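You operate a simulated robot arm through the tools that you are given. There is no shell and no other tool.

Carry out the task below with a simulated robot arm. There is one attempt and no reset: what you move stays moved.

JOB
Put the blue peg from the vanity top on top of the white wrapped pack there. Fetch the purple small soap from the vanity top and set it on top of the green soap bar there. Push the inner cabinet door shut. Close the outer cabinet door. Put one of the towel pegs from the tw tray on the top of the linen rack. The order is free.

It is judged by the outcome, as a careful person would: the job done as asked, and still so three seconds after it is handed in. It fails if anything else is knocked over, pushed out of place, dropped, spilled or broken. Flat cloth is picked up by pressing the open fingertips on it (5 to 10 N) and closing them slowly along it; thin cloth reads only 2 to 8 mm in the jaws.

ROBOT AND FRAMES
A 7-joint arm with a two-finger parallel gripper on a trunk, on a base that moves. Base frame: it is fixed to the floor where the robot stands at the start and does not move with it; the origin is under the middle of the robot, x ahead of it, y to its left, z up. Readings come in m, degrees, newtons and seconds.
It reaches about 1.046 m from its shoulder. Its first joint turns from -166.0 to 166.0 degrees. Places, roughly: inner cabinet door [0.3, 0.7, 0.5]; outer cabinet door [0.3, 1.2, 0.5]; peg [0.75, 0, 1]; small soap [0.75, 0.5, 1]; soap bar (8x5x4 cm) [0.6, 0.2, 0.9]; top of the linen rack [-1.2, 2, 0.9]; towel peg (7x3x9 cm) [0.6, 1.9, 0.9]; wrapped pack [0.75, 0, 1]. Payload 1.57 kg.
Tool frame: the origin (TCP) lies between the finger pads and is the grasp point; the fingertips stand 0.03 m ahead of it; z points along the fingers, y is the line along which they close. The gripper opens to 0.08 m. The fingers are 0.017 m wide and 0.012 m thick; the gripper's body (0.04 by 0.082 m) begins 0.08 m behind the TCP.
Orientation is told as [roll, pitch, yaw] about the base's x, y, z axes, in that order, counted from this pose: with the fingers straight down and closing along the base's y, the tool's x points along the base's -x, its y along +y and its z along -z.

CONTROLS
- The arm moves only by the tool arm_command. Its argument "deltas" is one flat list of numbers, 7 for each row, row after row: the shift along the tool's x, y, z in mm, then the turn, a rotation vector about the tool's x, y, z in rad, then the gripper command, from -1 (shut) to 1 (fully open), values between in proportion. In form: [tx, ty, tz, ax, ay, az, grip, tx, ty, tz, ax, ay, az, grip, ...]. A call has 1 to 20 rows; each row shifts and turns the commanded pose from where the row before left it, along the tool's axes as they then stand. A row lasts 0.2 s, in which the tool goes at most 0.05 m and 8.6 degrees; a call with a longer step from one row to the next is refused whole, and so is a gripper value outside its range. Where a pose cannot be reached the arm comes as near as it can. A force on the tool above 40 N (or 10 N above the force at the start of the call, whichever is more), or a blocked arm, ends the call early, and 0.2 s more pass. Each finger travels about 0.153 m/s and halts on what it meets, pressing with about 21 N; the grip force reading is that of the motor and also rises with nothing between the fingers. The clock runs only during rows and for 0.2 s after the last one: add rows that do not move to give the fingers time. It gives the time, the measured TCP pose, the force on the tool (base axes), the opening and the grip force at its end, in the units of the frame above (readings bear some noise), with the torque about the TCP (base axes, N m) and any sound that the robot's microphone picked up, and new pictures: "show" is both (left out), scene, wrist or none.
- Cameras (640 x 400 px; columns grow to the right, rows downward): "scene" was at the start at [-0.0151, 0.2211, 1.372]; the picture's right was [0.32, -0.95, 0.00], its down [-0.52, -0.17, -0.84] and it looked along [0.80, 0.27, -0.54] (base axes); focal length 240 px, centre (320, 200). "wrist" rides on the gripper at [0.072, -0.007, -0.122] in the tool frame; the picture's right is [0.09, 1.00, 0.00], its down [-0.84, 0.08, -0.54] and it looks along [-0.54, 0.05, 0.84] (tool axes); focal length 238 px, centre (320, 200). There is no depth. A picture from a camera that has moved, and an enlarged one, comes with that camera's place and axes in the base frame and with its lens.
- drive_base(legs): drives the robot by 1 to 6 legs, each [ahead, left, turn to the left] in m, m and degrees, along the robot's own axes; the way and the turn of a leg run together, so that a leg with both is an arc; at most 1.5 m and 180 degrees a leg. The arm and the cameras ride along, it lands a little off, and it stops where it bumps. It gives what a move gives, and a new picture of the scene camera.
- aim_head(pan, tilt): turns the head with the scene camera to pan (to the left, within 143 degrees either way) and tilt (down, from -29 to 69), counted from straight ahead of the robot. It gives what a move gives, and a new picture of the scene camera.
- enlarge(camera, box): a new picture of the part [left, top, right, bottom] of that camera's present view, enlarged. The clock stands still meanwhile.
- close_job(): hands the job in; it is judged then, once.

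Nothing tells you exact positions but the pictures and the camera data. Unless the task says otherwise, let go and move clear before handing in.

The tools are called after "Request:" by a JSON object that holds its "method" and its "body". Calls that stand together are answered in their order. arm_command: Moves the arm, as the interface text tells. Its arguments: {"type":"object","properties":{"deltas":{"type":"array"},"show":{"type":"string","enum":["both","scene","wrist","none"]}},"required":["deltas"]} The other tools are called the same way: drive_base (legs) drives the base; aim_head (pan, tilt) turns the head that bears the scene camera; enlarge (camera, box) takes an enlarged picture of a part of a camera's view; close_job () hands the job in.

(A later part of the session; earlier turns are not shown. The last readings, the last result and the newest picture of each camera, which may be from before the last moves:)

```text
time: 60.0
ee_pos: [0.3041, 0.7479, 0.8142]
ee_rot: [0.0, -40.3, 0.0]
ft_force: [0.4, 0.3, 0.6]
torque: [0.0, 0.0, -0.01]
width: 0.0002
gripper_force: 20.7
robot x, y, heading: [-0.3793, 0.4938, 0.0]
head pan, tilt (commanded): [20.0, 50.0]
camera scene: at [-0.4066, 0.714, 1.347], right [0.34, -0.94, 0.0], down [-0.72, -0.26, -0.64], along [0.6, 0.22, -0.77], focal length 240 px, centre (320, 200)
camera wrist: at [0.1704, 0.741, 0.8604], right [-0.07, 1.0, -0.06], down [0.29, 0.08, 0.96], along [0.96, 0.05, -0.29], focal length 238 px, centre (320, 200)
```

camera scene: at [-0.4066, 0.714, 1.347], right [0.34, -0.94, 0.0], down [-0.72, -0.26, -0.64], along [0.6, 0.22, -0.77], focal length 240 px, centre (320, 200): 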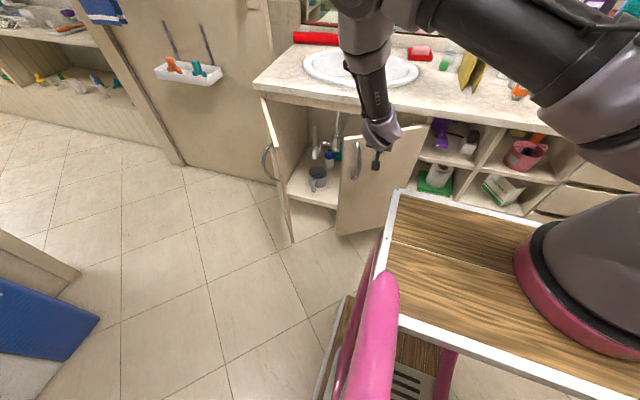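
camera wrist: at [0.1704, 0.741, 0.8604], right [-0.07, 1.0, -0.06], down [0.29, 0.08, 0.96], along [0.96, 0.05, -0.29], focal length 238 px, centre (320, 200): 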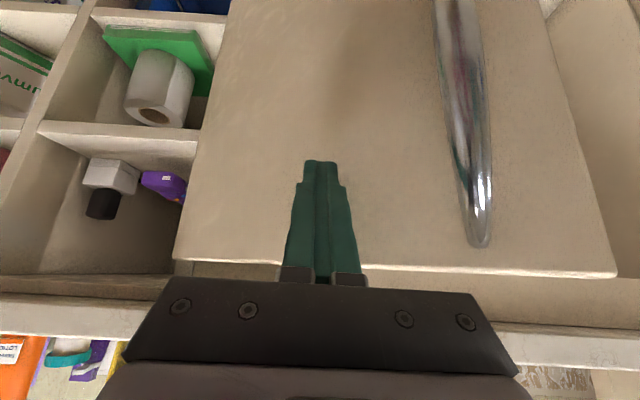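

The tilted fingers now point at the door face with the handle to the side. I push forward (+x) in steps toward the closed position.

Request:
{"method": "arm_command", "body": {"deltas": [-9.7, 8, 8.2, 0, 0, 0, -1, -9.7, 8, 8.2, 0, 0, 0, -1, -9.7, 8, 8.2, 0, 0, 0, -1, -9.7, 7, 8.2, 0, 0, 0, -1, -9.7, 6, 8.2, 0, 0, 0, -1, -9.7, 6, 8.2, 0, 0, 0, -1, 0, 0, 0, 0, 0, 0, -1], "show": "both"}}

```text
time: 61.6
ee_pos: [0.3808, 0.7906, 0.8135]
ee_rot: [0.0, -40.3, 0.0]
ft_force: [0.4, 0.8, 0.5]
torque: [0.02, 0.01, -0.03]
width: 0.0
gripper_force: 21.0
robot x, y, heading: [-0.3791, 0.4959, 0.0]
head pan, tilt (commanded): [20.0, 50.0]
camera scene: at [-0.4067, 0.7141, 1.347], right [0.34, -0.94, 0.0], down [-0.72, -0.26, -0.64], along [0.6, 0.22, -0.77], focal length 240 px, centre (320, 200)
camera wrist: at [0.2475, 0.7838, 0.8609], right [-0.07, 1.0, -0.06], down [0.29, 0.08, 0.95], along [0.96, 0.05, -0.29], focal length 238 px, centre (320, 200)
```

scene: 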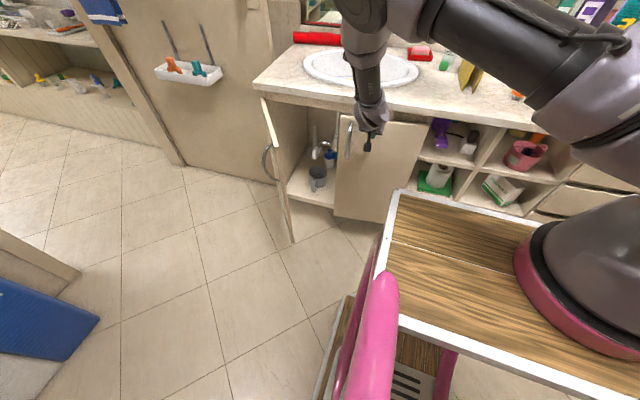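
wrist: 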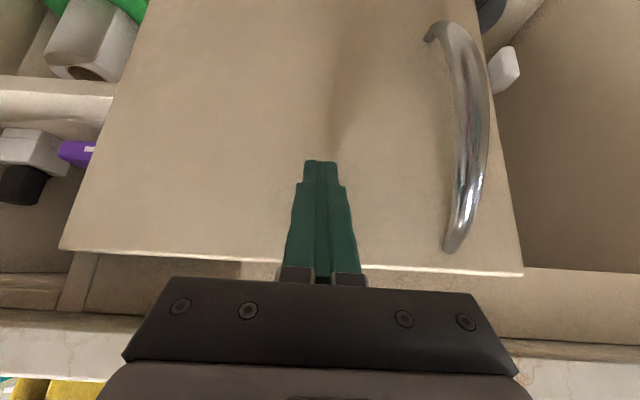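

The door is roughly 15° from shut. I continue pushing forward while checking force.

Request:
{"method": "arm_command", "body": {"deltas": [-7.63, 3, 6.47, 0, 0, 0, -1, -7.63, 3, 6.47, 0, 0, 0, -1, -7.63, 2, 6.47, 0, 0, 0, -1, -6, 2, 5.1, 0, 0, 0, -1, 0, 0, 0, 0, 0, 0, -1], "show": "both"}}

```text
time: 62.5
ee_pos: [0.4038, 0.7988, 0.81]
ee_rot: [0.1, -39.9, 0.0]
ft_force: [-13.0, -1.3, 7.5]
torque: [0.0, 0.17, 0.0]
width: 0.0
gripper_force: 21.5
robot x, y, heading: [-0.3767, 0.4951, 0.1]
head pan, tilt (commanded): [20.0, 50.0]
stopped in row 4: the force on the tool passed its limit at 63 N (the readings are from after the stop); the commanded pose is now the measured one
camera scene: at [-0.4076, 0.7138, 1.3471], right [0.34, -0.94, 0.0], down [-0.72, -0.26, -0.64], along [0.6, 0.22, -0.77], focal length 240 px, centre (320, 200)
camera wrist: at [0.2705, 0.7919, 0.8584], right [-0.07, 1.0, -0.06], down [0.29, 0.08, 0.95], along [0.95, 0.05, -0.3], focal length 238 px, centre (320, 200)
```

scene: 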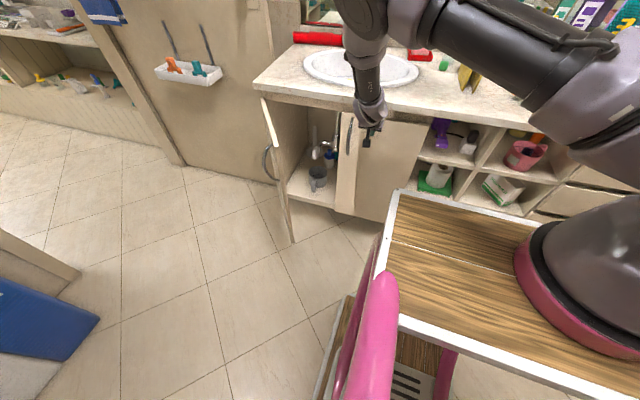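
wrist: 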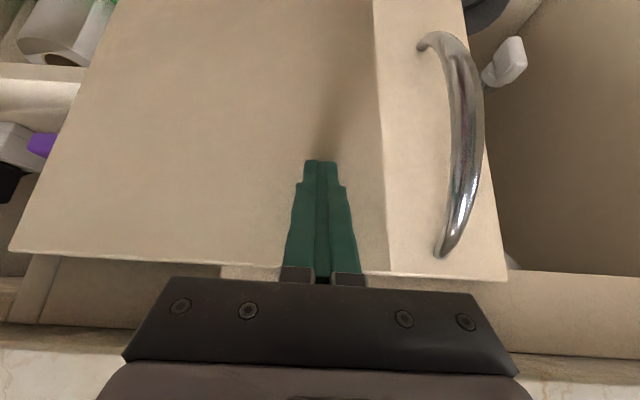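

The force rose sharply, so the door may be against its stop. I back off slightly and inspect whether it is flush.

Request:
{"method": "arm_command", "body": {"deltas": [15, 0, -13, 0, 0, 0, -1, 20, 0, -17, 0, 0, 0, -1, 20, 0, -17, 0, 0, 0, -1, 0, 0, 0, 0, 0, 0, -1], "show": "both"}}

Request:
{"method": "enlarge", "body": {"camera": "scene", "box": [250, 80, 450, 240]}}

Request:
{"method": "enlarge", "body": {"camera": "wrist", "box": [0, 0, 640, 400]}}

```text
time: 63.5
ee_pos: [0.3312, 0.7962, 0.8113]
ee_rot: [0.1, -39.8, 0.0]
ft_force: [-0.4, 0.2, -0.3]
torque: [0.02, 0.02, 0.0]
width: 0.0
gripper_force: 21.2
robot x, y, heading: [-0.3788, 0.4905, 0.5]
head pan, tilt (commanded): [20.0, 50.0]
camera scene: at [-0.4069, 0.714, 1.347], right [0.34, -0.94, 0.0], down [-0.72, -0.26, -0.64], along [0.6, 0.22, -0.77], focal length 240 px, centre (320, 200)
camera wrist: at [0.1983, 0.7905, 0.8596], right [-0.07, 1.0, -0.06], down [0.29, 0.08, 0.95], along [0.95, 0.05, -0.3], focal length 238 px, centre (320, 200)
```

scene: 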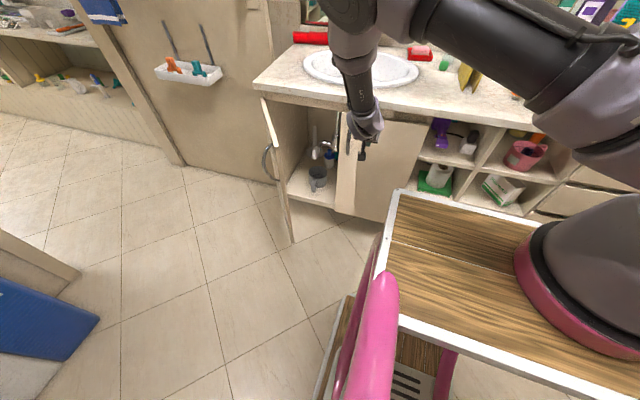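
wrist: 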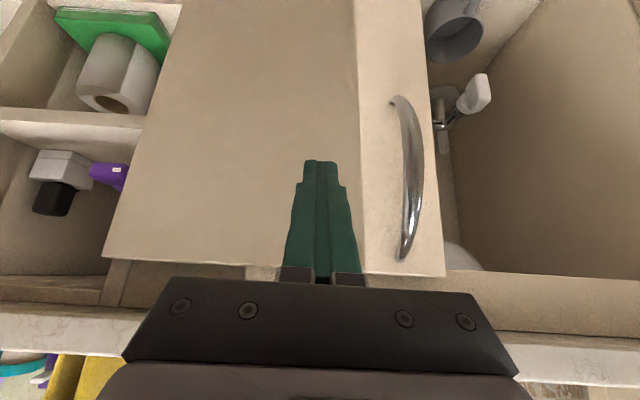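

```text
2.50 times, centred on (350, 160) of scene
camera zoom: at [-0.4069, 0.714, 1.347], right [0.34, -0.94, 0.0], down [-0.72, -0.26, -0.64], along [0.6, 0.22, -0.77], focal length 600 px, centre (245, 300)
```

zoom: 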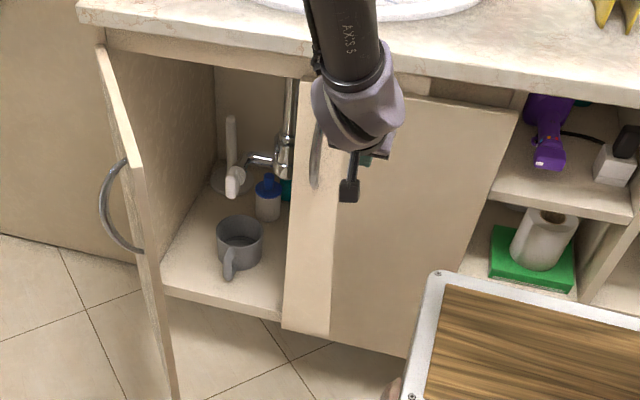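

```text
1.00 times, centred on (320, 200) of wrist (not enlarged: the box is as wide or as high as the picture)
camera zoom: at [0.1983, 0.7905, 0.8596], right [-0.07, 1.0, -0.06], down [0.29, 0.08, 0.95], along [0.95, 0.05, -0.3], focal length 238 px, centre (320, 200)
```

zoom: 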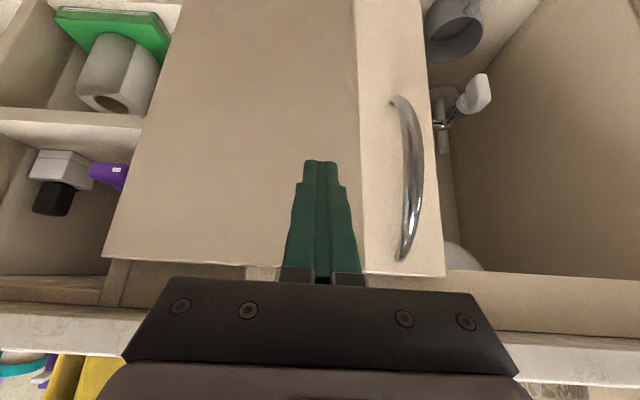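

The inner door now lies flush and parallel with the cabinet front. I lift the arm, straighten the gripper, pull back a little, and then drive left to work on the outer door.

Request:
{"method": "arm_command", "body": {"deltas": [-20, 0, -35, 0, 0, 0, -1, -26, 0, -30, 0, 0, 0, -1, -26, 0, -30, 0, 0, 0, -1, -26, 0, -30, 0, 0, 0, -1, -26, 0, -30, 0, 0, 0, -1, 0, 0, 0, 0, 0.14, 0, -1, 0, 0, 0, 0, 0.14, 0, -1, 0, 0, 0, 0, 0.14, 0, -1, 0, 0, 0, 0, 0.14, 0, -1, 0, 0, 0, 0, 0.14, 0, -1, 40, 0, -20, 0, 0, 0, -1, 45, 0, 0, 0, 0, 0, -1, 45, 0, 0, 0, 0, 0, -1, 0, 0, 0, 0, 0, 0, -1], "show": "both"}}

```text
time: 66.5
ee_pos: [0.1979, 0.7999, 1.0293]
ee_rot: [0.1, 0.2, 0.0]
ft_force: [1.2, -0.1, 0.0]
torque: [-0.01, 0.02, 0.0]
width: 0.0
gripper_force: 20.7
robot x, y, heading: [-0.3801, 0.4927, 0.0]
head pan, tilt (commanded): [20.0, 50.0]
camera scene: at [-0.4068, 0.714, 1.347], right [0.34, -0.94, 0.0], down [-0.72, -0.26, -0.64], along [0.6, 0.22, -0.77], focal length 240 px, centre (320, 200)
camera wrist: at [0.126, 0.7922, 1.1529], right [-0.09, 1.0, 0.0], down [0.84, 0.08, 0.54], along [0.54, 0.05, -0.84], focal length 238 px, centre (320, 200)
```

scene: 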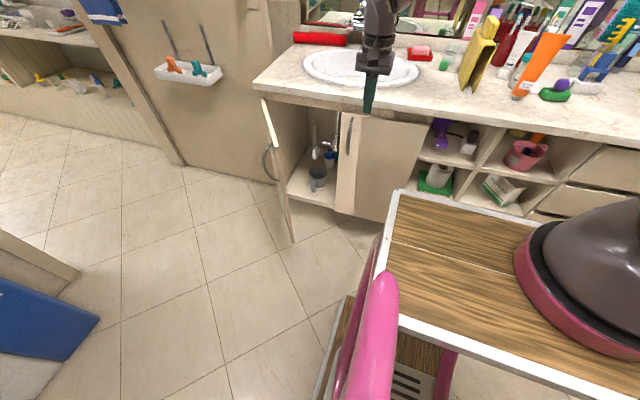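
wrist: 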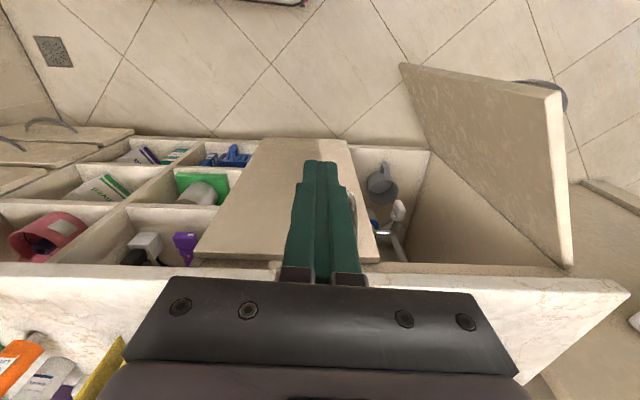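

The inner door's top edge is parallel to the vanity front. I now drive left 0.36 m toward the outer door, with the gripper above door height.

Request:
{"method": "drive_base", "body": {"legs": [[0, 0.36, 0]]}}

Request:
{"method": "enlarge", "body": {"camera": "wrist", "box": [0, 0, 640, 400]}}

```text
time: 68.8
ee_pos: [0.1934, 1.1604, 1.0295]
ee_rot: [-0.1, 0.2, 0.4]
ft_force: [-0.4, -0.2, 0.1]
torque: [0.0, 0.02, -0.03]
width: 0.0001
gripper_force: 21.3
robot x, y, heading: [-0.3773, 0.8533, 0.5]
head pan, tilt (commanded): [20.0, 50.0]
camera scene: at [-0.4103, 1.0708, 1.347], right [0.35, -0.94, 0.0], down [-0.72, -0.27, -0.64], along [0.6, 0.23, -0.77], focal length 240 px, centre (320, 200)
```

scene: 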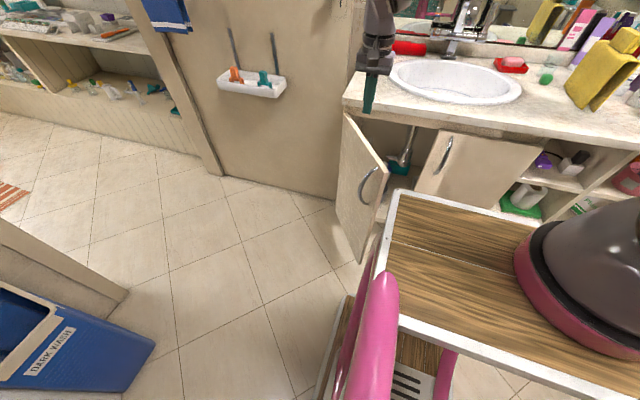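

```text
1.00 times, centred on (320, 200) of wrist (not enlarged: the box is as wide or as high as the picture)
camera zoom: at [0.1223, 1.1527, 1.1529], right [-0.1, 1.0, 0.0], down [0.84, 0.08, 0.54], along [0.54, 0.05, -0.84], focal length 238 px, centre (320, 200)
```

zoom: 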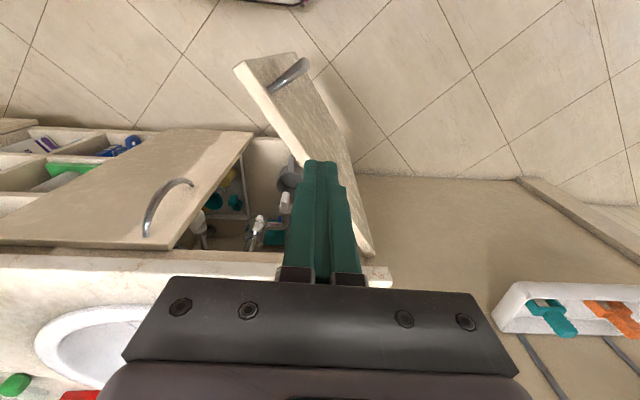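

The outer door's handle is near its free end, so I again use a spot 0.2 m from its hinge, this time on its far (outer) side. I move to (0.218, 1.205) and lower to z 0.80.

Request:
{"method": "arm_command", "body": {"deltas": [-12.5, 23, 0, 0, 0, 0, -1, -12.5, 22, 0, 0, 0, 0, -1, 0, 0, 40, 0, 0, 0, -1, 0, 0, 40, 0, 0, 0, -1, 0, 0, 40, 0, 0, 0, -1, 0, 0, 0, 0, 0, 0, -1], "show": "wrist"}}

```text
time: 70.2
ee_pos: [0.2166, 1.2051, 0.9099]
ee_rot: [0.2, 0.2, 0.5]
ft_force: [0.8, 0.4, -0.2]
torque: [0.0, -0.03, 0.01]
width: 0.0002
gripper_force: 21.5
robot x, y, heading: [-0.3826, 0.853, 0.6]
head pan, tilt (commanded): [20.0, 50.0]
camera wrist: at [0.146, 1.1985, 1.0335], right [-0.1, 1.0, 0.0], down [0.84, 0.08, 0.54], along [0.54, 0.05, -0.84], focal length 238 px, centre (320, 200)
```

wrist: 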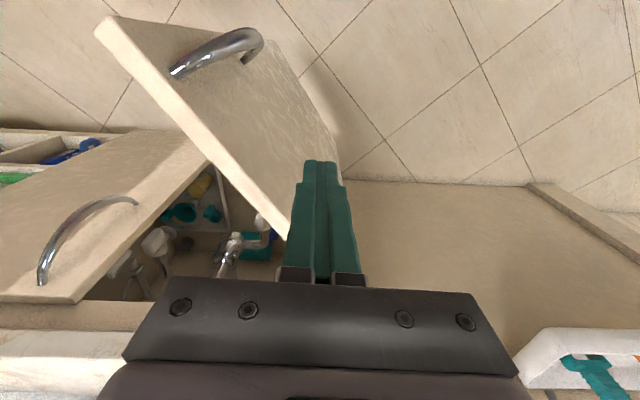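

Fingers are on the outside of the outer door. I lower the rest of the way to z 0.80.

Request:
{"method": "arm_command", "body": {"deltas": [0, 0, 40, 0, 0, 0, -1, 0, 0, 40, 0, 0, 0, -1, 0, 0, 28, 0, 0, 0, -1, 0, 0, 0, 0, 0, 0, -1], "show": "both"}}

```text
time: 71.2
ee_pos: [0.2167, 1.207, 0.8006]
ee_rot: [0.1, 0.2, 0.5]
ft_force: [0.6, 0.1, -0.1]
torque: [0.02, -0.05, 0.02]
width: 0.0
gripper_force: 21.1
robot x, y, heading: [-0.3849, 0.851, 0.6]
head pan, tilt (commanded): [20.0, 50.0]
camera scene: at [-0.4103, 1.0707, 1.347], right [0.35, -0.94, 0.0], down [-0.72, -0.27, -0.64], along [0.6, 0.23, -0.77], focal length 240 px, centre (320, 200)
camera wrist: at [0.1459, 1.1988, 0.9247], right [-0.1, 1.0, 0.0], down [0.84, 0.08, 0.54], along [0.54, 0.05, -0.84], focal length 238 px, centre (320, 200)
```

scene: 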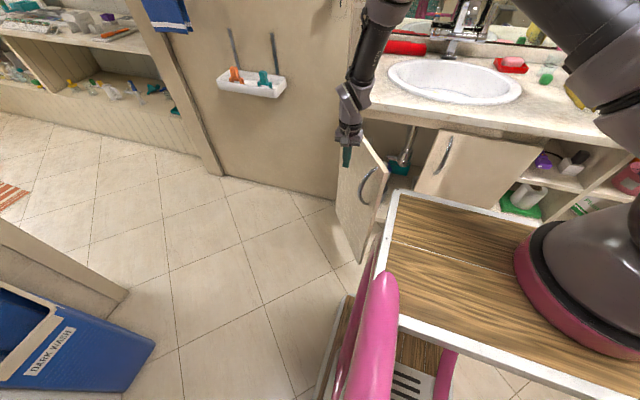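
wrist: 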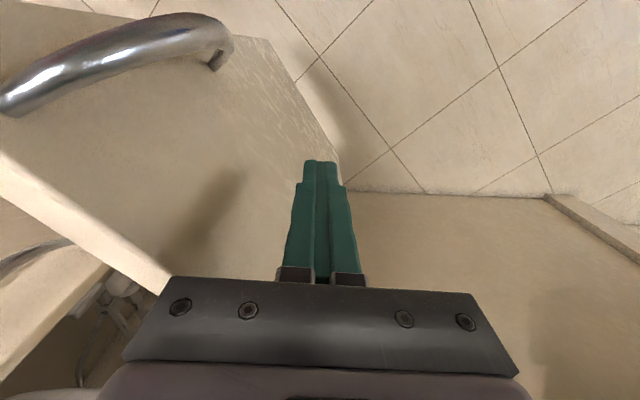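

I push along the outer door's arc (toward +x, -y) until it is about half closed.

Request:
{"method": "arm_command", "body": {"deltas": [-14, -18.5, 0, 0, 0, 0, -1, -14, -18.5, 0, 0, 0, 0, -1, -13.5, -18, 0, 0, 0, 0, -1, -13.5, -18, 0, 0, 0, 0, -1, -13, -12, 0, 0, 0, 0, -1, -13, -12, 0, 0, 0, 0, -1, 0, 0, 0, 0, 0, 0, -1], "show": "both"}}

```text
time: 72.8
ee_pos: [0.3002, 1.1097, 0.8009]
ee_rot: [0.1, 0.1, 0.4]
ft_force: [-0.6, 0.7, 0.4]
torque: [0.0, -0.01, 0.0]
width: 0.0
gripper_force: 21.0
robot x, y, heading: [-0.3828, 0.8523, 0.5]
head pan, tilt (commanded): [20.0, 50.0]
camera scene: at [-0.4103, 1.0707, 1.347], right [0.35, -0.94, 0.0], down [-0.72, -0.27, -0.64], along [0.6, 0.23, -0.77], focal length 240 px, centre (320, 200)
camera wrist: at [0.2284, 1.1022, 0.9251], right [-0.1, 1.0, 0.0], down [0.84, 0.08, 0.54], along [0.54, 0.05, -0.84], focal length 238 px, centre (320, 200)
```

scene: 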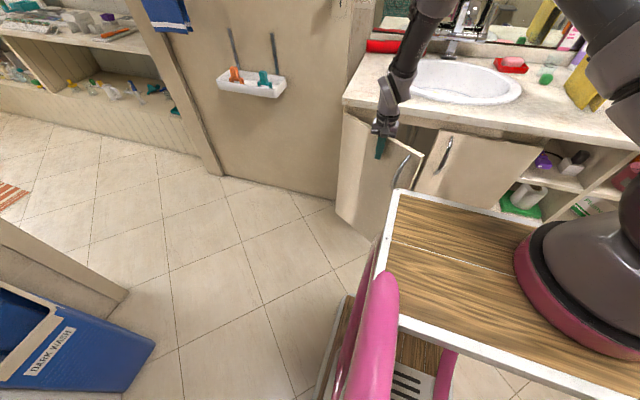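
wrist: 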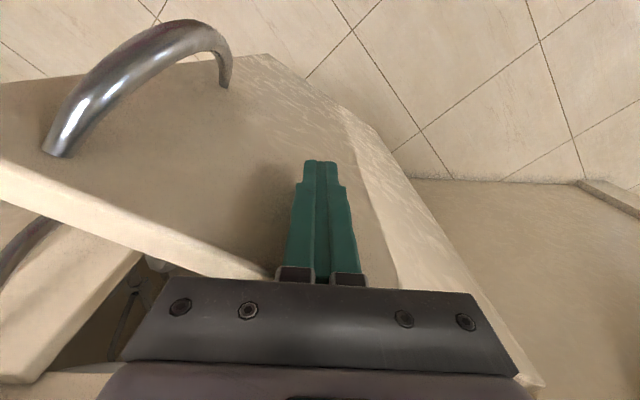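

Half shut. I back off a little, tilt the fingers forward as before, and push on in +x.

Request:
{"method": "arm_command", "body": {"deltas": [10, 0, -12, 0, 0, 0, -1, 0, 0, 0, 0, -0.14, 0, -1, 0, 0, 0, 0, -0.14, 0, -1, 0, 0, 0, 0, -0.14, 0, -1, 0, 0, 0, 0, -0.14, 0, -1, 0, 0, 0, 0, -0.14, 0, -1, -9.7, -6, 8.2, 0, 0, 0, -1, -9.7, -6, 8.2, 0, 0, 0, -1, -9.7, -6, 8.2, 0, 0, 0, -1, -9.7, -5, 8.2, 0, 0, 0, -1, 0, 0, 0, 0, 0, 0, -1], "show": "both"}}

```text
time: 75.2
ee_pos: [0.3393, 1.0878, 0.8127]
ee_rot: [0.0, -39.8, 0.4]
ft_force: [-0.5, 0.6, -0.3]
torque: [0.02, 0.0, -0.03]
width: 0.0
gripper_force: 20.6
robot x, y, heading: [-0.3807, 0.8493, 0.6]
head pan, tilt (commanded): [20.0, 50.0]
camera scene: at [-0.4103, 1.0708, 1.347], right [0.35, -0.94, 0.0], down [-0.72, -0.27, -0.64], along [0.6, 0.23, -0.77], focal length 240 px, centre (320, 200)
camera wrist: at [0.207, 1.0789, 0.8613], right [-0.08, 1.0, -0.06], down [0.29, 0.08, 0.95], along [0.95, 0.06, -0.3], focal length 238 px, centre (320, 200)
```

scene: 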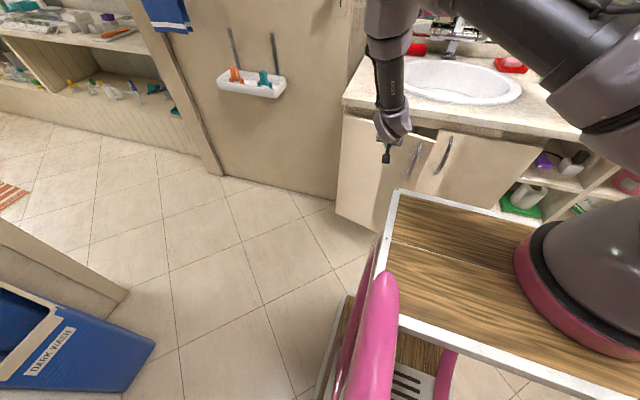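
wrist: 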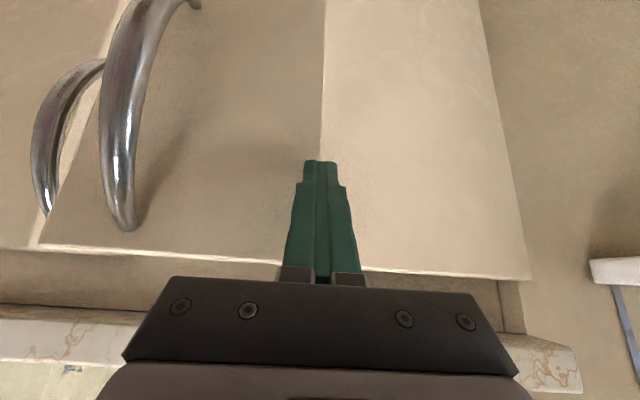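

Nearly there; I push the last few centimetres forward with smaller steps until it meets its stop.

Request:
{"method": "arm_command", "body": {"deltas": [-7.63, -3, 6.47, 0, 0, 0, -1, -7.63, -3, 6.47, 0, 0, 0, -1, -7.63, -2, 6.47, 0, 0, 0, -1, -4.6, -1, 3.9, 0, 0, 0, -1, -4.6, 0, 3.9, 0, 0, 0, -1, -4.6, 0, 3.9, 0, 0, 0, -1, -4.6, 0, 3.9, 0, 0, 0, -1, -4.6, 0, 3.9, 0, 0, 0, -1], "show": "both"}}

```text
time: 76.9
ee_pos: [0.3906, 1.0787, 0.8094]
ee_rot: [-0.2, -39.4, 0.6]
ft_force: [-6.8, 0.8, 2.9]
torque: [0.06, 0.08, 0.01]
width: 0.0002
gripper_force: 20.7
robot x, y, heading: [-0.3794, 0.8493, 0.5]
head pan, tilt (commanded): [20.0, 50.0]
stopped in row 8: the force on the tool passed its limit at 49 N (the readings are from after the stop); the commanded pose is now the measured one
camera scene: at [-0.411, 1.0707, 1.347], right [0.35, -0.94, 0.0], down [-0.72, -0.27, -0.64], along [0.6, 0.23, -0.77], focal length 240 px, centre (320, 200)
camera wrist: at [0.2573, 1.0706, 0.8594], right [-0.08, 0.99, -0.06], down [0.3, 0.08, 0.95], along [0.95, 0.06, -0.31], focal length 238 px, centre (320, 200)
```

scene: 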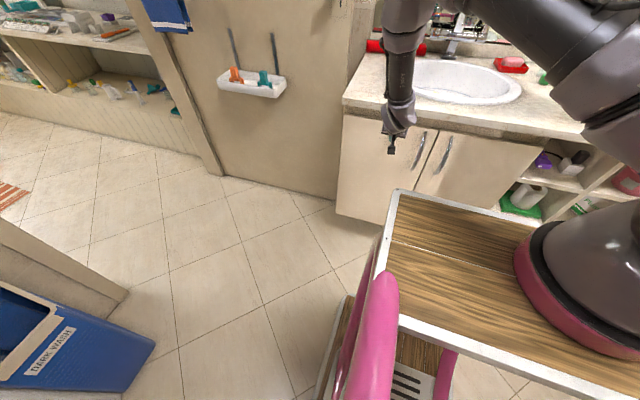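
wrist: 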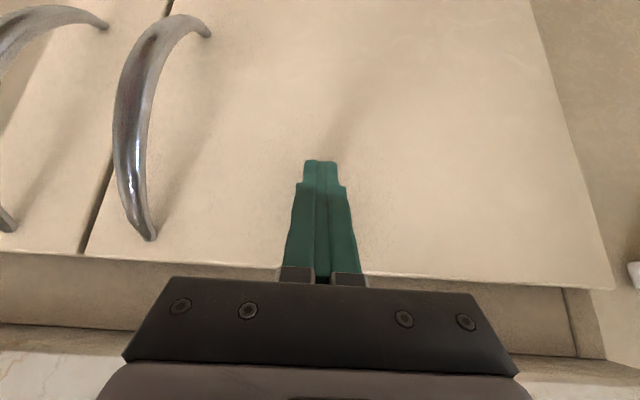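

Both doors now line up with a thin even gap between them. I back off, raise the arm and straighten it, then check.

Request:
{"method": "arm_command", "body": {"deltas": [15, 0, -13, 0, 0, 0, -1, 20, 0, -17, 0, 0, 0, -1, 20, 0, -17, 0, 0, 0, -1, -26, 0, -30, 0, 0, 0, -1, -26, 0, -30, 0, 0, 0, -1, -26, 0, -30, 0, 0, 0, -1, -26, 0, -30, 0, 0, 0, -1, -26, 0, -30, 0, 0, 0, -1, 0, 0, 0, 0, 0.14, 0, -1, 0, 0, 0, 0, 0.14, 0, -1, 0, 0, 0, 0, 0.14, 0, -1, 0, 0, 0, 0, 0.14, 0, -1, 0, 0, 0, 0, 0.13, 0, -1, 40, 0, -20, 0, 0, 0, -1, 45, 0, -20, 0, 0, 0, -1, 45, 0, -20, 0, 0, 0, -1, 0, 0, 0, 0, 0, 0, -1], "show": "both"}}

Request:
{"method": "enlarge", "body": {"camera": "scene", "box": [320, 60, 600, 240]}}

Request:
{"method": "enlarge", "body": {"camera": "scene", "box": [200, 0, 320, 110]}}

```text
time: 80.5
ee_pos: [0.1916, 1.0766, 1.0707]
ee_rot: [0.0, 0.0, 0.5]
ft_force: [0.2, 0.7, 0.1]
torque: [0.05, 0.01, -0.02]
width: 0.0
gripper_force: 21.3
robot x, y, heading: [-0.3807, 0.8507, 0.6]
head pan, tilt (commanded): [20.0, 50.0]
camera scene: at [-0.4104, 1.0707, 1.347], right [0.35, -0.94, 0.0], down [-0.72, -0.27, -0.64], along [0.6, 0.23, -0.77], focal length 240 px, centre (320, 200)
camera wrist: at [0.1212, 1.0704, 1.1934], right [-0.1, 0.99, 0.0], down [0.84, 0.09, 0.54], along [0.54, 0.05, -0.84], focal length 238 px, centre (320, 200)
```

scene: 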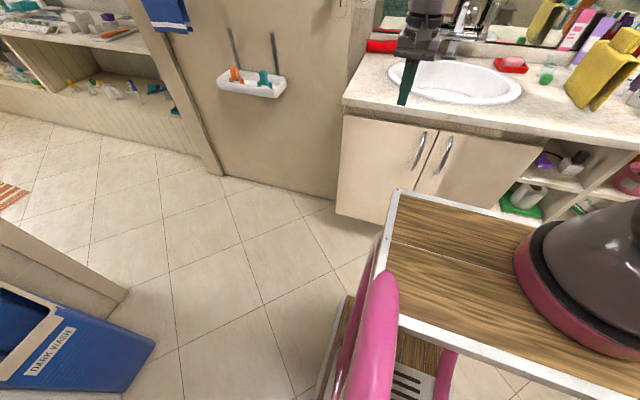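
wrist: 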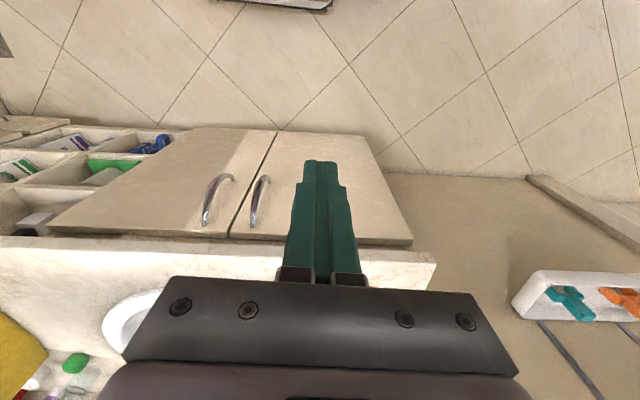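

```text
2.22 times, centred on (460, 150) of scene
camera zoom: at [-0.4104, 1.0707, 1.347], right [0.35, -0.94, 0.0], down [-0.72, -0.27, -0.64], along [0.6, 0.23, -0.77], focal length 534 px, centre (9, 311)
```

zoom: 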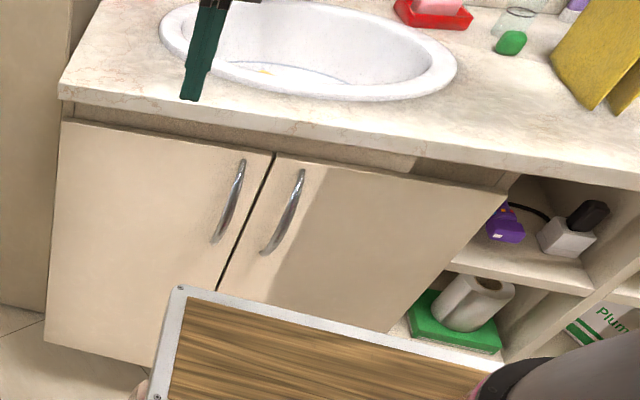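

```text
3.64 times, centred on (260, 55) of scene
camera zoom: at [-0.4104, 1.0707, 1.347], right [0.35, -0.94, 0.0], down [-0.72, -0.27, -0.64], along [0.6, 0.23, -0.77], focal length 873 px, centre (538, 727)
```

zoom: 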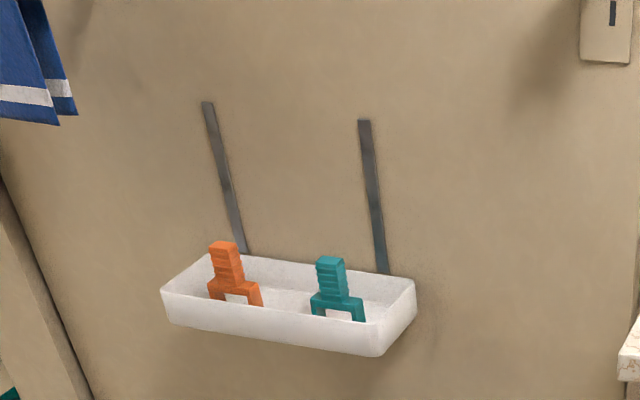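

Both doors are shut and flush. The tray with an orange and a teal peg hangs on the wall further left at roughly (0.57, 1.79, 0.86); before driving there I check the free floor and the linen rack.

Request:
{"method": "aim_head", "body": {"pan": 90, "tilt": 35}}

Request:
{"method": "aim_head", "body": {"pan": 55, "tilt": 30}}

Request:
{"method": "aim_head", "body": {"pan": 130, "tilt": 35}}

```text
time: 81.9
ee_pos: [0.1924, 1.0777, 1.0705]
ee_rot: [-0.1, 0.1, 0.3]
ft_force: [-0.5, 0.1, 0.3]
torque: [0.0, -0.03, 0.02]
width: 0.0
gripper_force: 20.7
robot x, y, heading: [-0.3819, 0.8506, 0.4]
head pan, tilt (commanded): [90.0, 35.0]
camera scene: at [-0.4835, 1.1317, 1.3688], right [1.0, 0.01, 0.0], down [0.0, -0.57, -0.82], along [-0.01, 0.82, -0.57], focal length 240 px, centre (320, 200)
```

scene: 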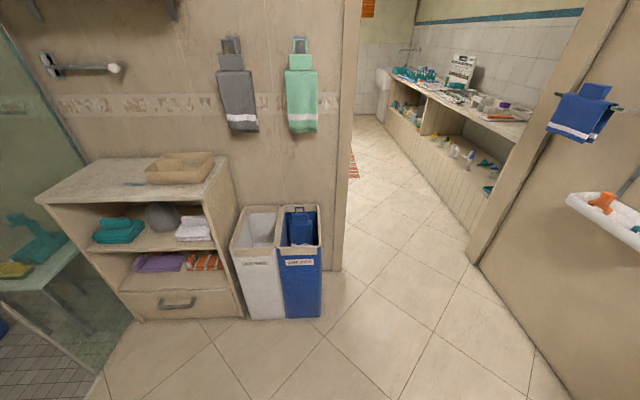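

```text
time: 82.9
ee_pos: [0.1931, 1.0764, 1.0698]
ee_rot: [-0.1, 0.0, 0.5]
ft_force: [-0.7, -0.2, -0.5]
torque: [-0.01, 0.05, -0.01]
width: 0.0
gripper_force: 21.5
robot x, y, heading: [-0.383, 0.8507, 0.6]
head pan, tilt (commanded): [55.0, 30.0]
camera scene: at [-0.4316, 1.1183, 1.3766], right [0.82, -0.57, 0.0], down [-0.28, -0.41, -0.87], along [0.49, 0.71, -0.5], focal length 240 px, centre (320, 200)
```

scene: 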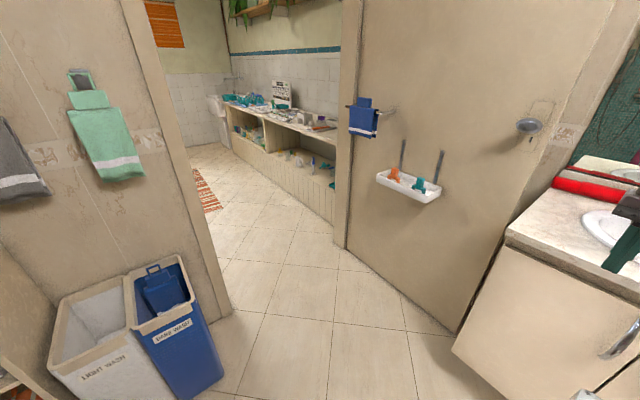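

```text
time: 84.4
ee_pos: [0.1928, 1.0775, 1.0699]
ee_rot: [-0.1, 0.1, 0.3]
ft_force: [0.9, -0.7, -0.1]
torque: [0.01, -0.03, -0.02]
width: 0.0001
gripper_force: 20.8
robot x, y, heading: [-0.3804, 0.8524, 0.5]
head pan, tilt (commanded): [130.0, 35.0]
camera scene: at [-0.5399, 1.1107, 1.3688], right [0.76, 0.65, 0.0], down [0.37, -0.44, -0.82], along [-0.53, 0.62, -0.57], focal length 240 px, centre (320, 200)
```

scene: 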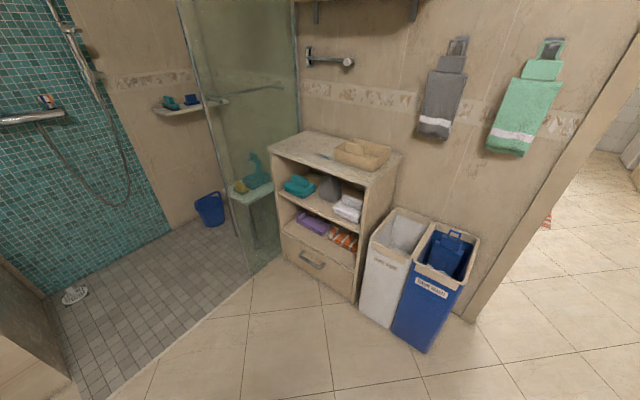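

The linen rack's top is at about x −1.44…−0.90, y 1.78…2.15 with a tan basket-like item on its right half; the bins stand beside it. I pull the arm in a bit and drive to about (−0.15, 1.45), in front-right of the tray.

Request:
{"method": "arm_command", "body": {"deltas": [40, 0, -10, 0, 0, 0, -1, 45, 0, -10, 0, 0, 0, 0, 40, 0, -10, 0, 0, 0, 1, 0, 0, 0, 0, 0, 0, 1], "show": "none"}}

Request:
{"method": "aim_head", "body": {"pan": 45, "tilt": 35}}

Request:
{"method": "drive_base", "body": {"legs": [[0.1, 0.4, 0], [0.13, 0.2, 0]]}}

```text
time: 85.4
ee_pos: [0.0695, 1.073, 1.1021]
ee_rot: [-0.1, 0.1, 0.4]
ft_force: [0.0, 0.5, 1.0]
torque: [0.0, -0.02, 0.01]
width: 0.0801
gripper_force: 0.2
robot x, y, heading: [-0.3862, 0.8538, 0.3]
head pan, tilt (commanded): [130.0, 35.0]
```

```text
time: 87.0
ee_pos: [0.0694, 1.073, 1.1022]
ee_rot: [-0.1, 0.2, 0.4]
ft_force: [-0.2, 0.3, 0.3]
torque: [0.0, -0.04, 0.0]
width: 0.08
gripper_force: 0.0
robot x, y, heading: [-0.3833, 0.8513, 0.6]
head pan, tilt (commanded): [45.0, 35.0]
camera scene: at [-0.4211, 1.1065, 1.3688], right [0.71, -0.7, 0.0], down [-0.4, -0.41, -0.82], along [0.57, 0.58, -0.57], focal length 240 px, centre (320, 200)
```

scene: 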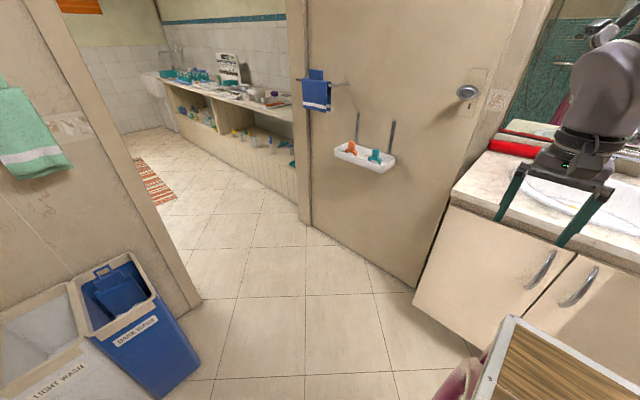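

```text
time: 90.9
ee_pos: [0.2962, 1.6791, 1.103]
ee_rot: [-0.1, 0.2, 0.3]
ft_force: [0.0, 0.0, 0.1]
torque: [0.05, -0.01, -0.01]
width: 0.0801
gripper_force: 0.1
robot x, y, heading: [-0.1583, 1.4546, 0.5]
head pan, tilt (commanded): [45.0, 35.0]
camera scene: at [-0.1941, 1.7134, 1.3688], right [0.71, -0.7, 0.0], down [-0.4, -0.41, -0.82], along [0.58, 0.58, -0.57], focal length 240 px, centre (320, 200)
```

scene: 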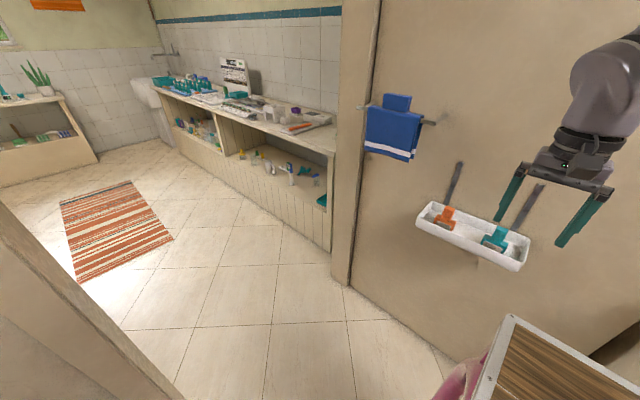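

I'm in front of the tray. I look at it with both cameras.

Request:
{"method": "aim_head", "body": {"pan": 15, "tilt": 30}}

Request:
{"method": "arm_command", "body": {"deltas": [0, 0, 0, 0, 0, 0, 1], "show": "both"}}

Request:
{"method": "enlarge", "body": {"camera": "wrist", "box": [200, 100, 640, 375]}}

Request:
{"method": "enlarge", "body": {"camera": "scene", "box": [220, 100, 400, 230]}}

```text
time: 91.8
ee_pos: [0.2956, 1.6789, 1.1019]
ee_rot: [0.0, 0.2, 0.2]
ft_force: [-0.7, 0.2, -0.3]
torque: [-0.03, 0.03, 0.01]
width: 0.0801
gripper_force: 0.0
robot x, y, heading: [-0.156, 1.4602, 0.4]
head pan, tilt (commanded): [15.0, 30.0]
camera scene: at [-0.1688, 1.6747, 1.3766], right [0.26, -0.96, 0.0], down [-0.48, -0.13, -0.87], along [0.84, 0.23, -0.5], focal length 240 px, centre (320, 200)
```

scene: 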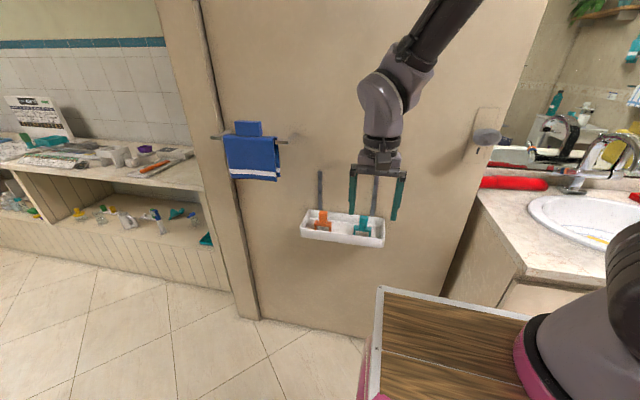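

```text
time: 92.2
ee_pos: [0.2951, 1.6791, 1.1011]
ee_rot: [-0.1, 0.2, 0.2]
ft_force: [0.0, -0.2, 0.6]
torque: [0.01, -0.01, -0.01]
width: 0.0797
gripper_force: 0.1
robot x, y, heading: [-0.1576, 1.4569, 0.2]
head pan, tilt (commanded): [15.0, 30.0]
camera scene: at [-0.1688, 1.6747, 1.3766], right [0.26, -0.96, 0.0], down [-0.48, -0.13, -0.87], along [0.84, 0.23, -0.5], focal length 240 px, centre (320, 200)
camera wrist: at [0.2245, 1.6717, 1.2249], right [-0.1, 1.0, 0.0], down [0.84, 0.08, 0.54], along [0.54, 0.05, -0.84], focal length 238 px, centre (320, 200)
```

scene: 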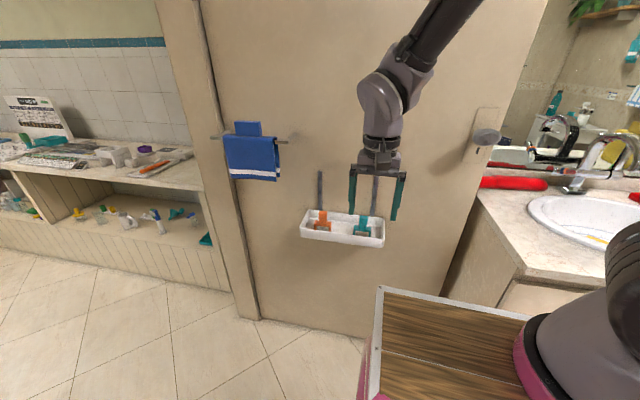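
wrist: 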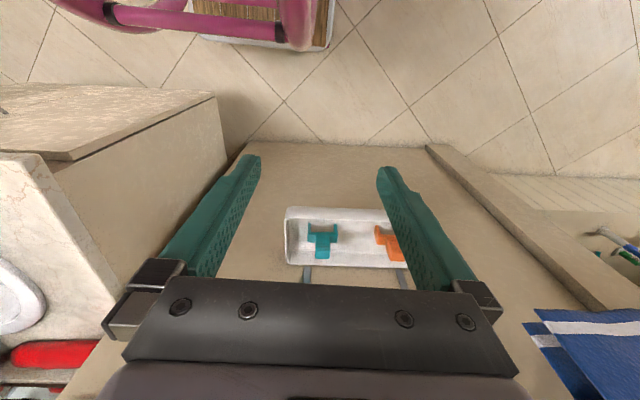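

```text
1.45 times, centred on (420, 238) of wrist
camera zoom: at [0.2245, 1.6717, 1.2249], right [-0.1, 1.0, 0.0], down [0.84, 0.08, 0.54], along [0.54, 0.05, -0.84], focal length 347 px, centre (174, 146)
```

zoom: 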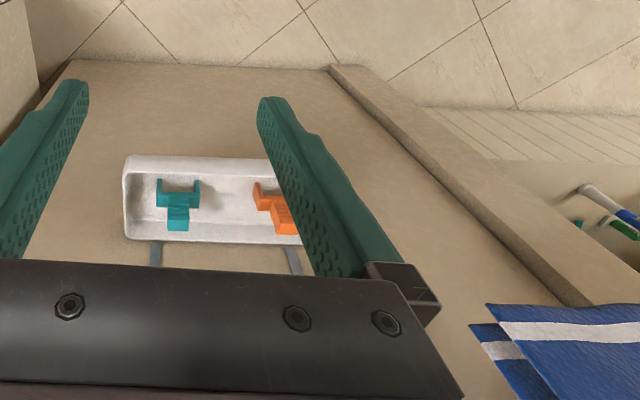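

```text
3.08 times, centred on (310, 165) of scene
camera zoom: at [-0.1688, 1.6747, 1.3766], right [0.26, -0.96, 0.0], down [-0.48, -0.13, -0.87], along [0.84, 0.23, -0.5], focal length 739 px, centre (351, 308)
```

zoom: 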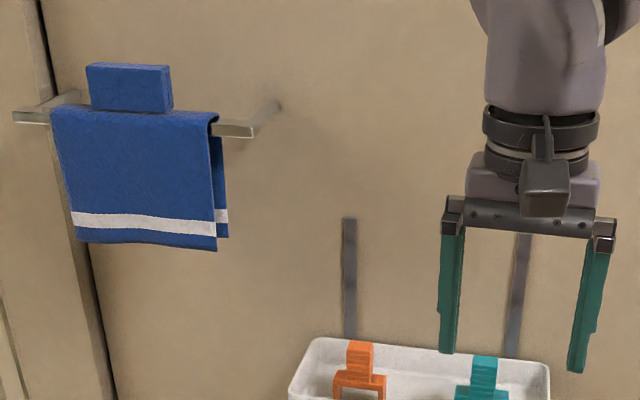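

The teal peg stands upright in the tray near (0.54, 1.71) with its top around z 0.90. I move closer at the same height and use the parallax to fix it better.

Request:
{"method": "arm_command", "body": {"deltas": [-40, 8, 0, 0, 0, 0, 1, -40, 8, 0, 0, 0, 0, 1, -40, 8, 0, 0, 0, 0, 1, -40, 6, 0, 0, 0, 0, 1, 0, 0, 0, 0, 0, 0, 1], "show": "both"}}

Request:
{"method": "enlarge", "body": {"camera": "wrist", "box": [200, 80, 440, 230]}}

Request:
{"method": "enlarge", "body": {"camera": "scene", "box": [290, 140, 420, 260]}}

```text
time: 93.4
ee_pos: [0.4561, 1.7095, 1.1013]
ee_rot: [-0.2, 0.0, 0.2]
ft_force: [-0.3, 0.2, 0.3]
torque: [-0.01, 0.01, -0.04]
width: 0.0799
gripper_force: 0.1
robot x, y, heading: [-0.1533, 1.4573, 0.3]
head pan, tilt (commanded): [15.0, 30.0]
camera scene: at [-0.169, 1.6746, 1.3766], right [0.26, -0.96, 0.0], down [-0.48, -0.13, -0.87], along [0.84, 0.23, -0.5], focal length 240 px, centre (320, 200)
camera wrist: at [0.3845, 1.7029, 1.2246], right [-0.1, 1.0, 0.0], down [0.84, 0.08, 0.54], along [0.54, 0.05, -0.84], focal length 238 px, centre (320, 200)
```

scene: 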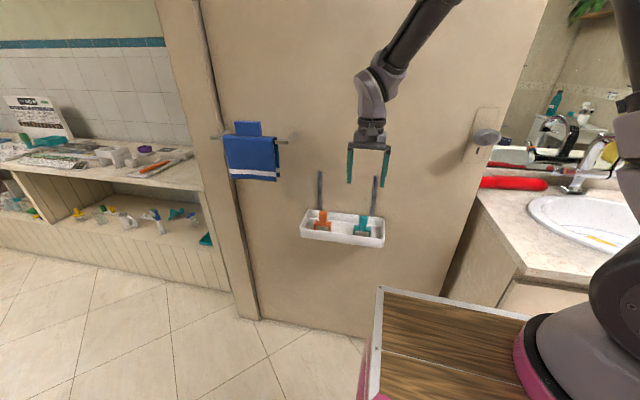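
wrist: 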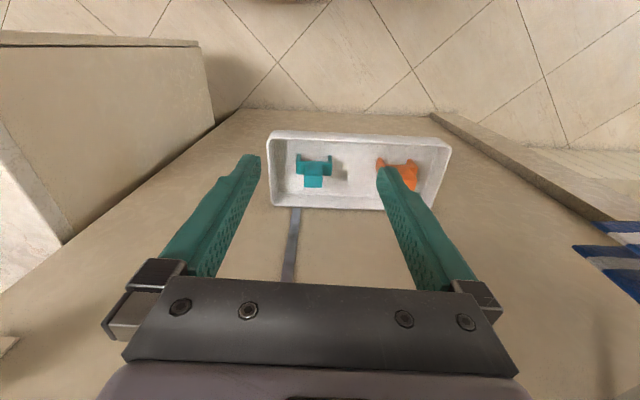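

```text
2.67 times, centred on (320, 155) of wrist
camera zoom: at [0.3845, 1.7029, 1.2246], right [-0.1, 1.0, 0.0], down [0.84, 0.08, 0.54], along [0.54, 0.05, -0.84], focal length 636 px, centre (320, 320)
```

zoom: 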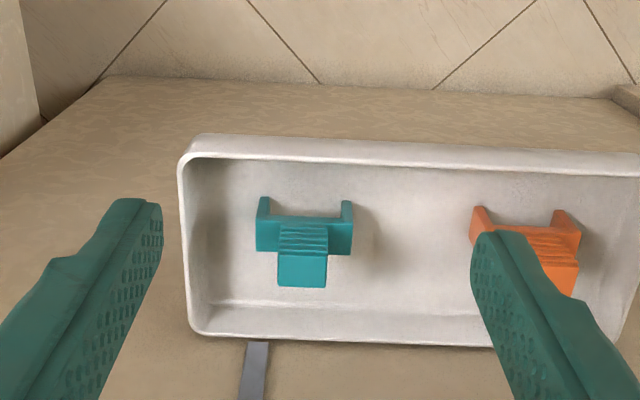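

```text
3.33 times, centred on (355, 200) of scene
camera zoom: at [-0.169, 1.6746, 1.3766], right [0.26, -0.96, 0.0], down [-0.48, -0.13, -0.87], along [0.84, 0.23, -0.5], focal length 800 px, centre (203, 200)
```

zoom: 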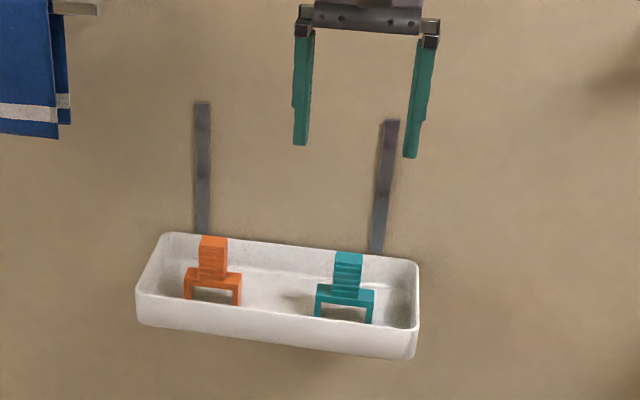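

Combining views, the teal peg's post is at about (0.565, 1.709) with its top near z 0.89, yawed ~4°. I move above it, turn 4°, and go partway down.

Request:
{"method": "arm_command", "body": {"deltas": [-37, 0, 10, 0, 0, 0, 1, -37, 0, 15, 0, 0, 0, 1, -33, 0, 20, 0, 0, 0, 1, 0, 0, 20, 0, 0, -0.07, 1, 0, 0, 30, 0, 0, 0, 1, 0, 0, 30, 0, 0, 0, 1, 0, 0, 0, 0, 0, 0, 1], "show": "both"}}

Request:
{"method": "enlarge", "body": {"camera": "wrist", "box": [220, 80, 420, 205]}}

Request:
{"method": "enlarge", "body": {"camera": "scene", "box": [290, 140, 420, 260]}}

```text
time: 95.0
ee_pos: [0.5605, 1.7089, 0.9752]
ee_rot: [-0.1, 0.1, 4.2]
ft_force: [-0.4, -0.7, 0.3]
torque: [0.03, -0.01, 0.04]
width: 0.0801
gripper_force: 0.1
robot x, y, heading: [-0.1558, 1.4595, 0.5]
head pan, tilt (commanded): [15.0, 30.0]
camera scene: at [-0.1689, 1.6746, 1.3766], right [0.26, -0.96, 0.0], down [-0.48, -0.13, -0.87], along [0.84, 0.23, -0.5], focal length 240 px, centre (320, 200)
camera wrist: at [0.4901, 1.6967, 1.0981], right [-0.17, 0.99, 0.0], down [0.83, 0.14, 0.54], along [0.53, 0.09, -0.84], focal length 238 px, centre (320, 200)
```

scene: 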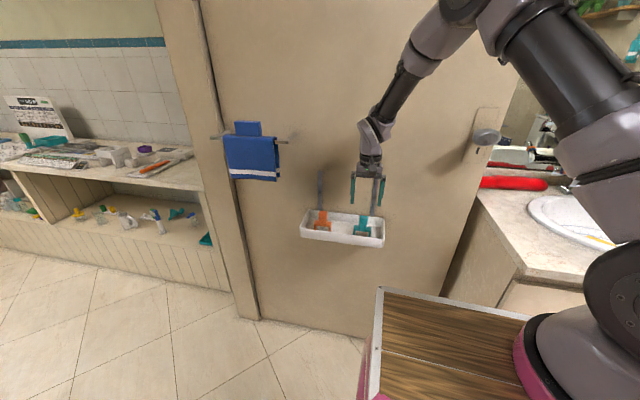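
wrist: 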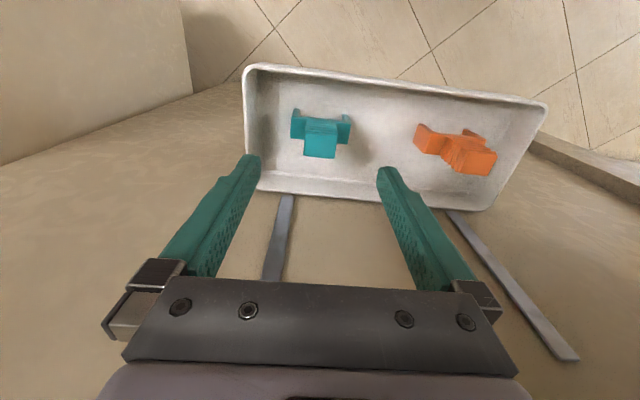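

```text
3.20 times, centred on (320, 142) of wrist
camera zoom: at [0.4901, 1.6967, 1.0981], right [-0.17, 0.99, 0.0], down [0.83, 0.14, 0.54], along [0.53, 0.09, -0.84], focal length 763 px, centre (320, 384)
```

zoom: 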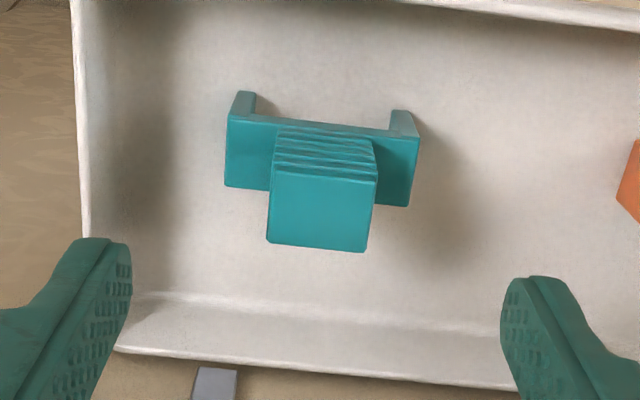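

```text
3.33 times, centred on (355, 200) of scene
camera zoom: at [-0.1689, 1.6746, 1.3766], right [0.26, -0.96, 0.0], down [-0.48, -0.13, -0.87], along [0.84, 0.23, -0.5], focal length 800 px, centre (203, 200)
```

zoom: 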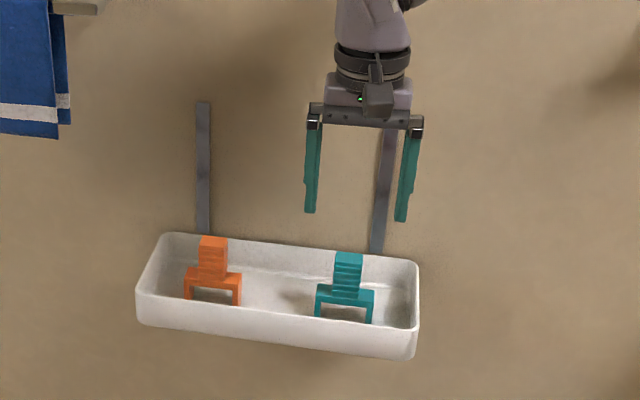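

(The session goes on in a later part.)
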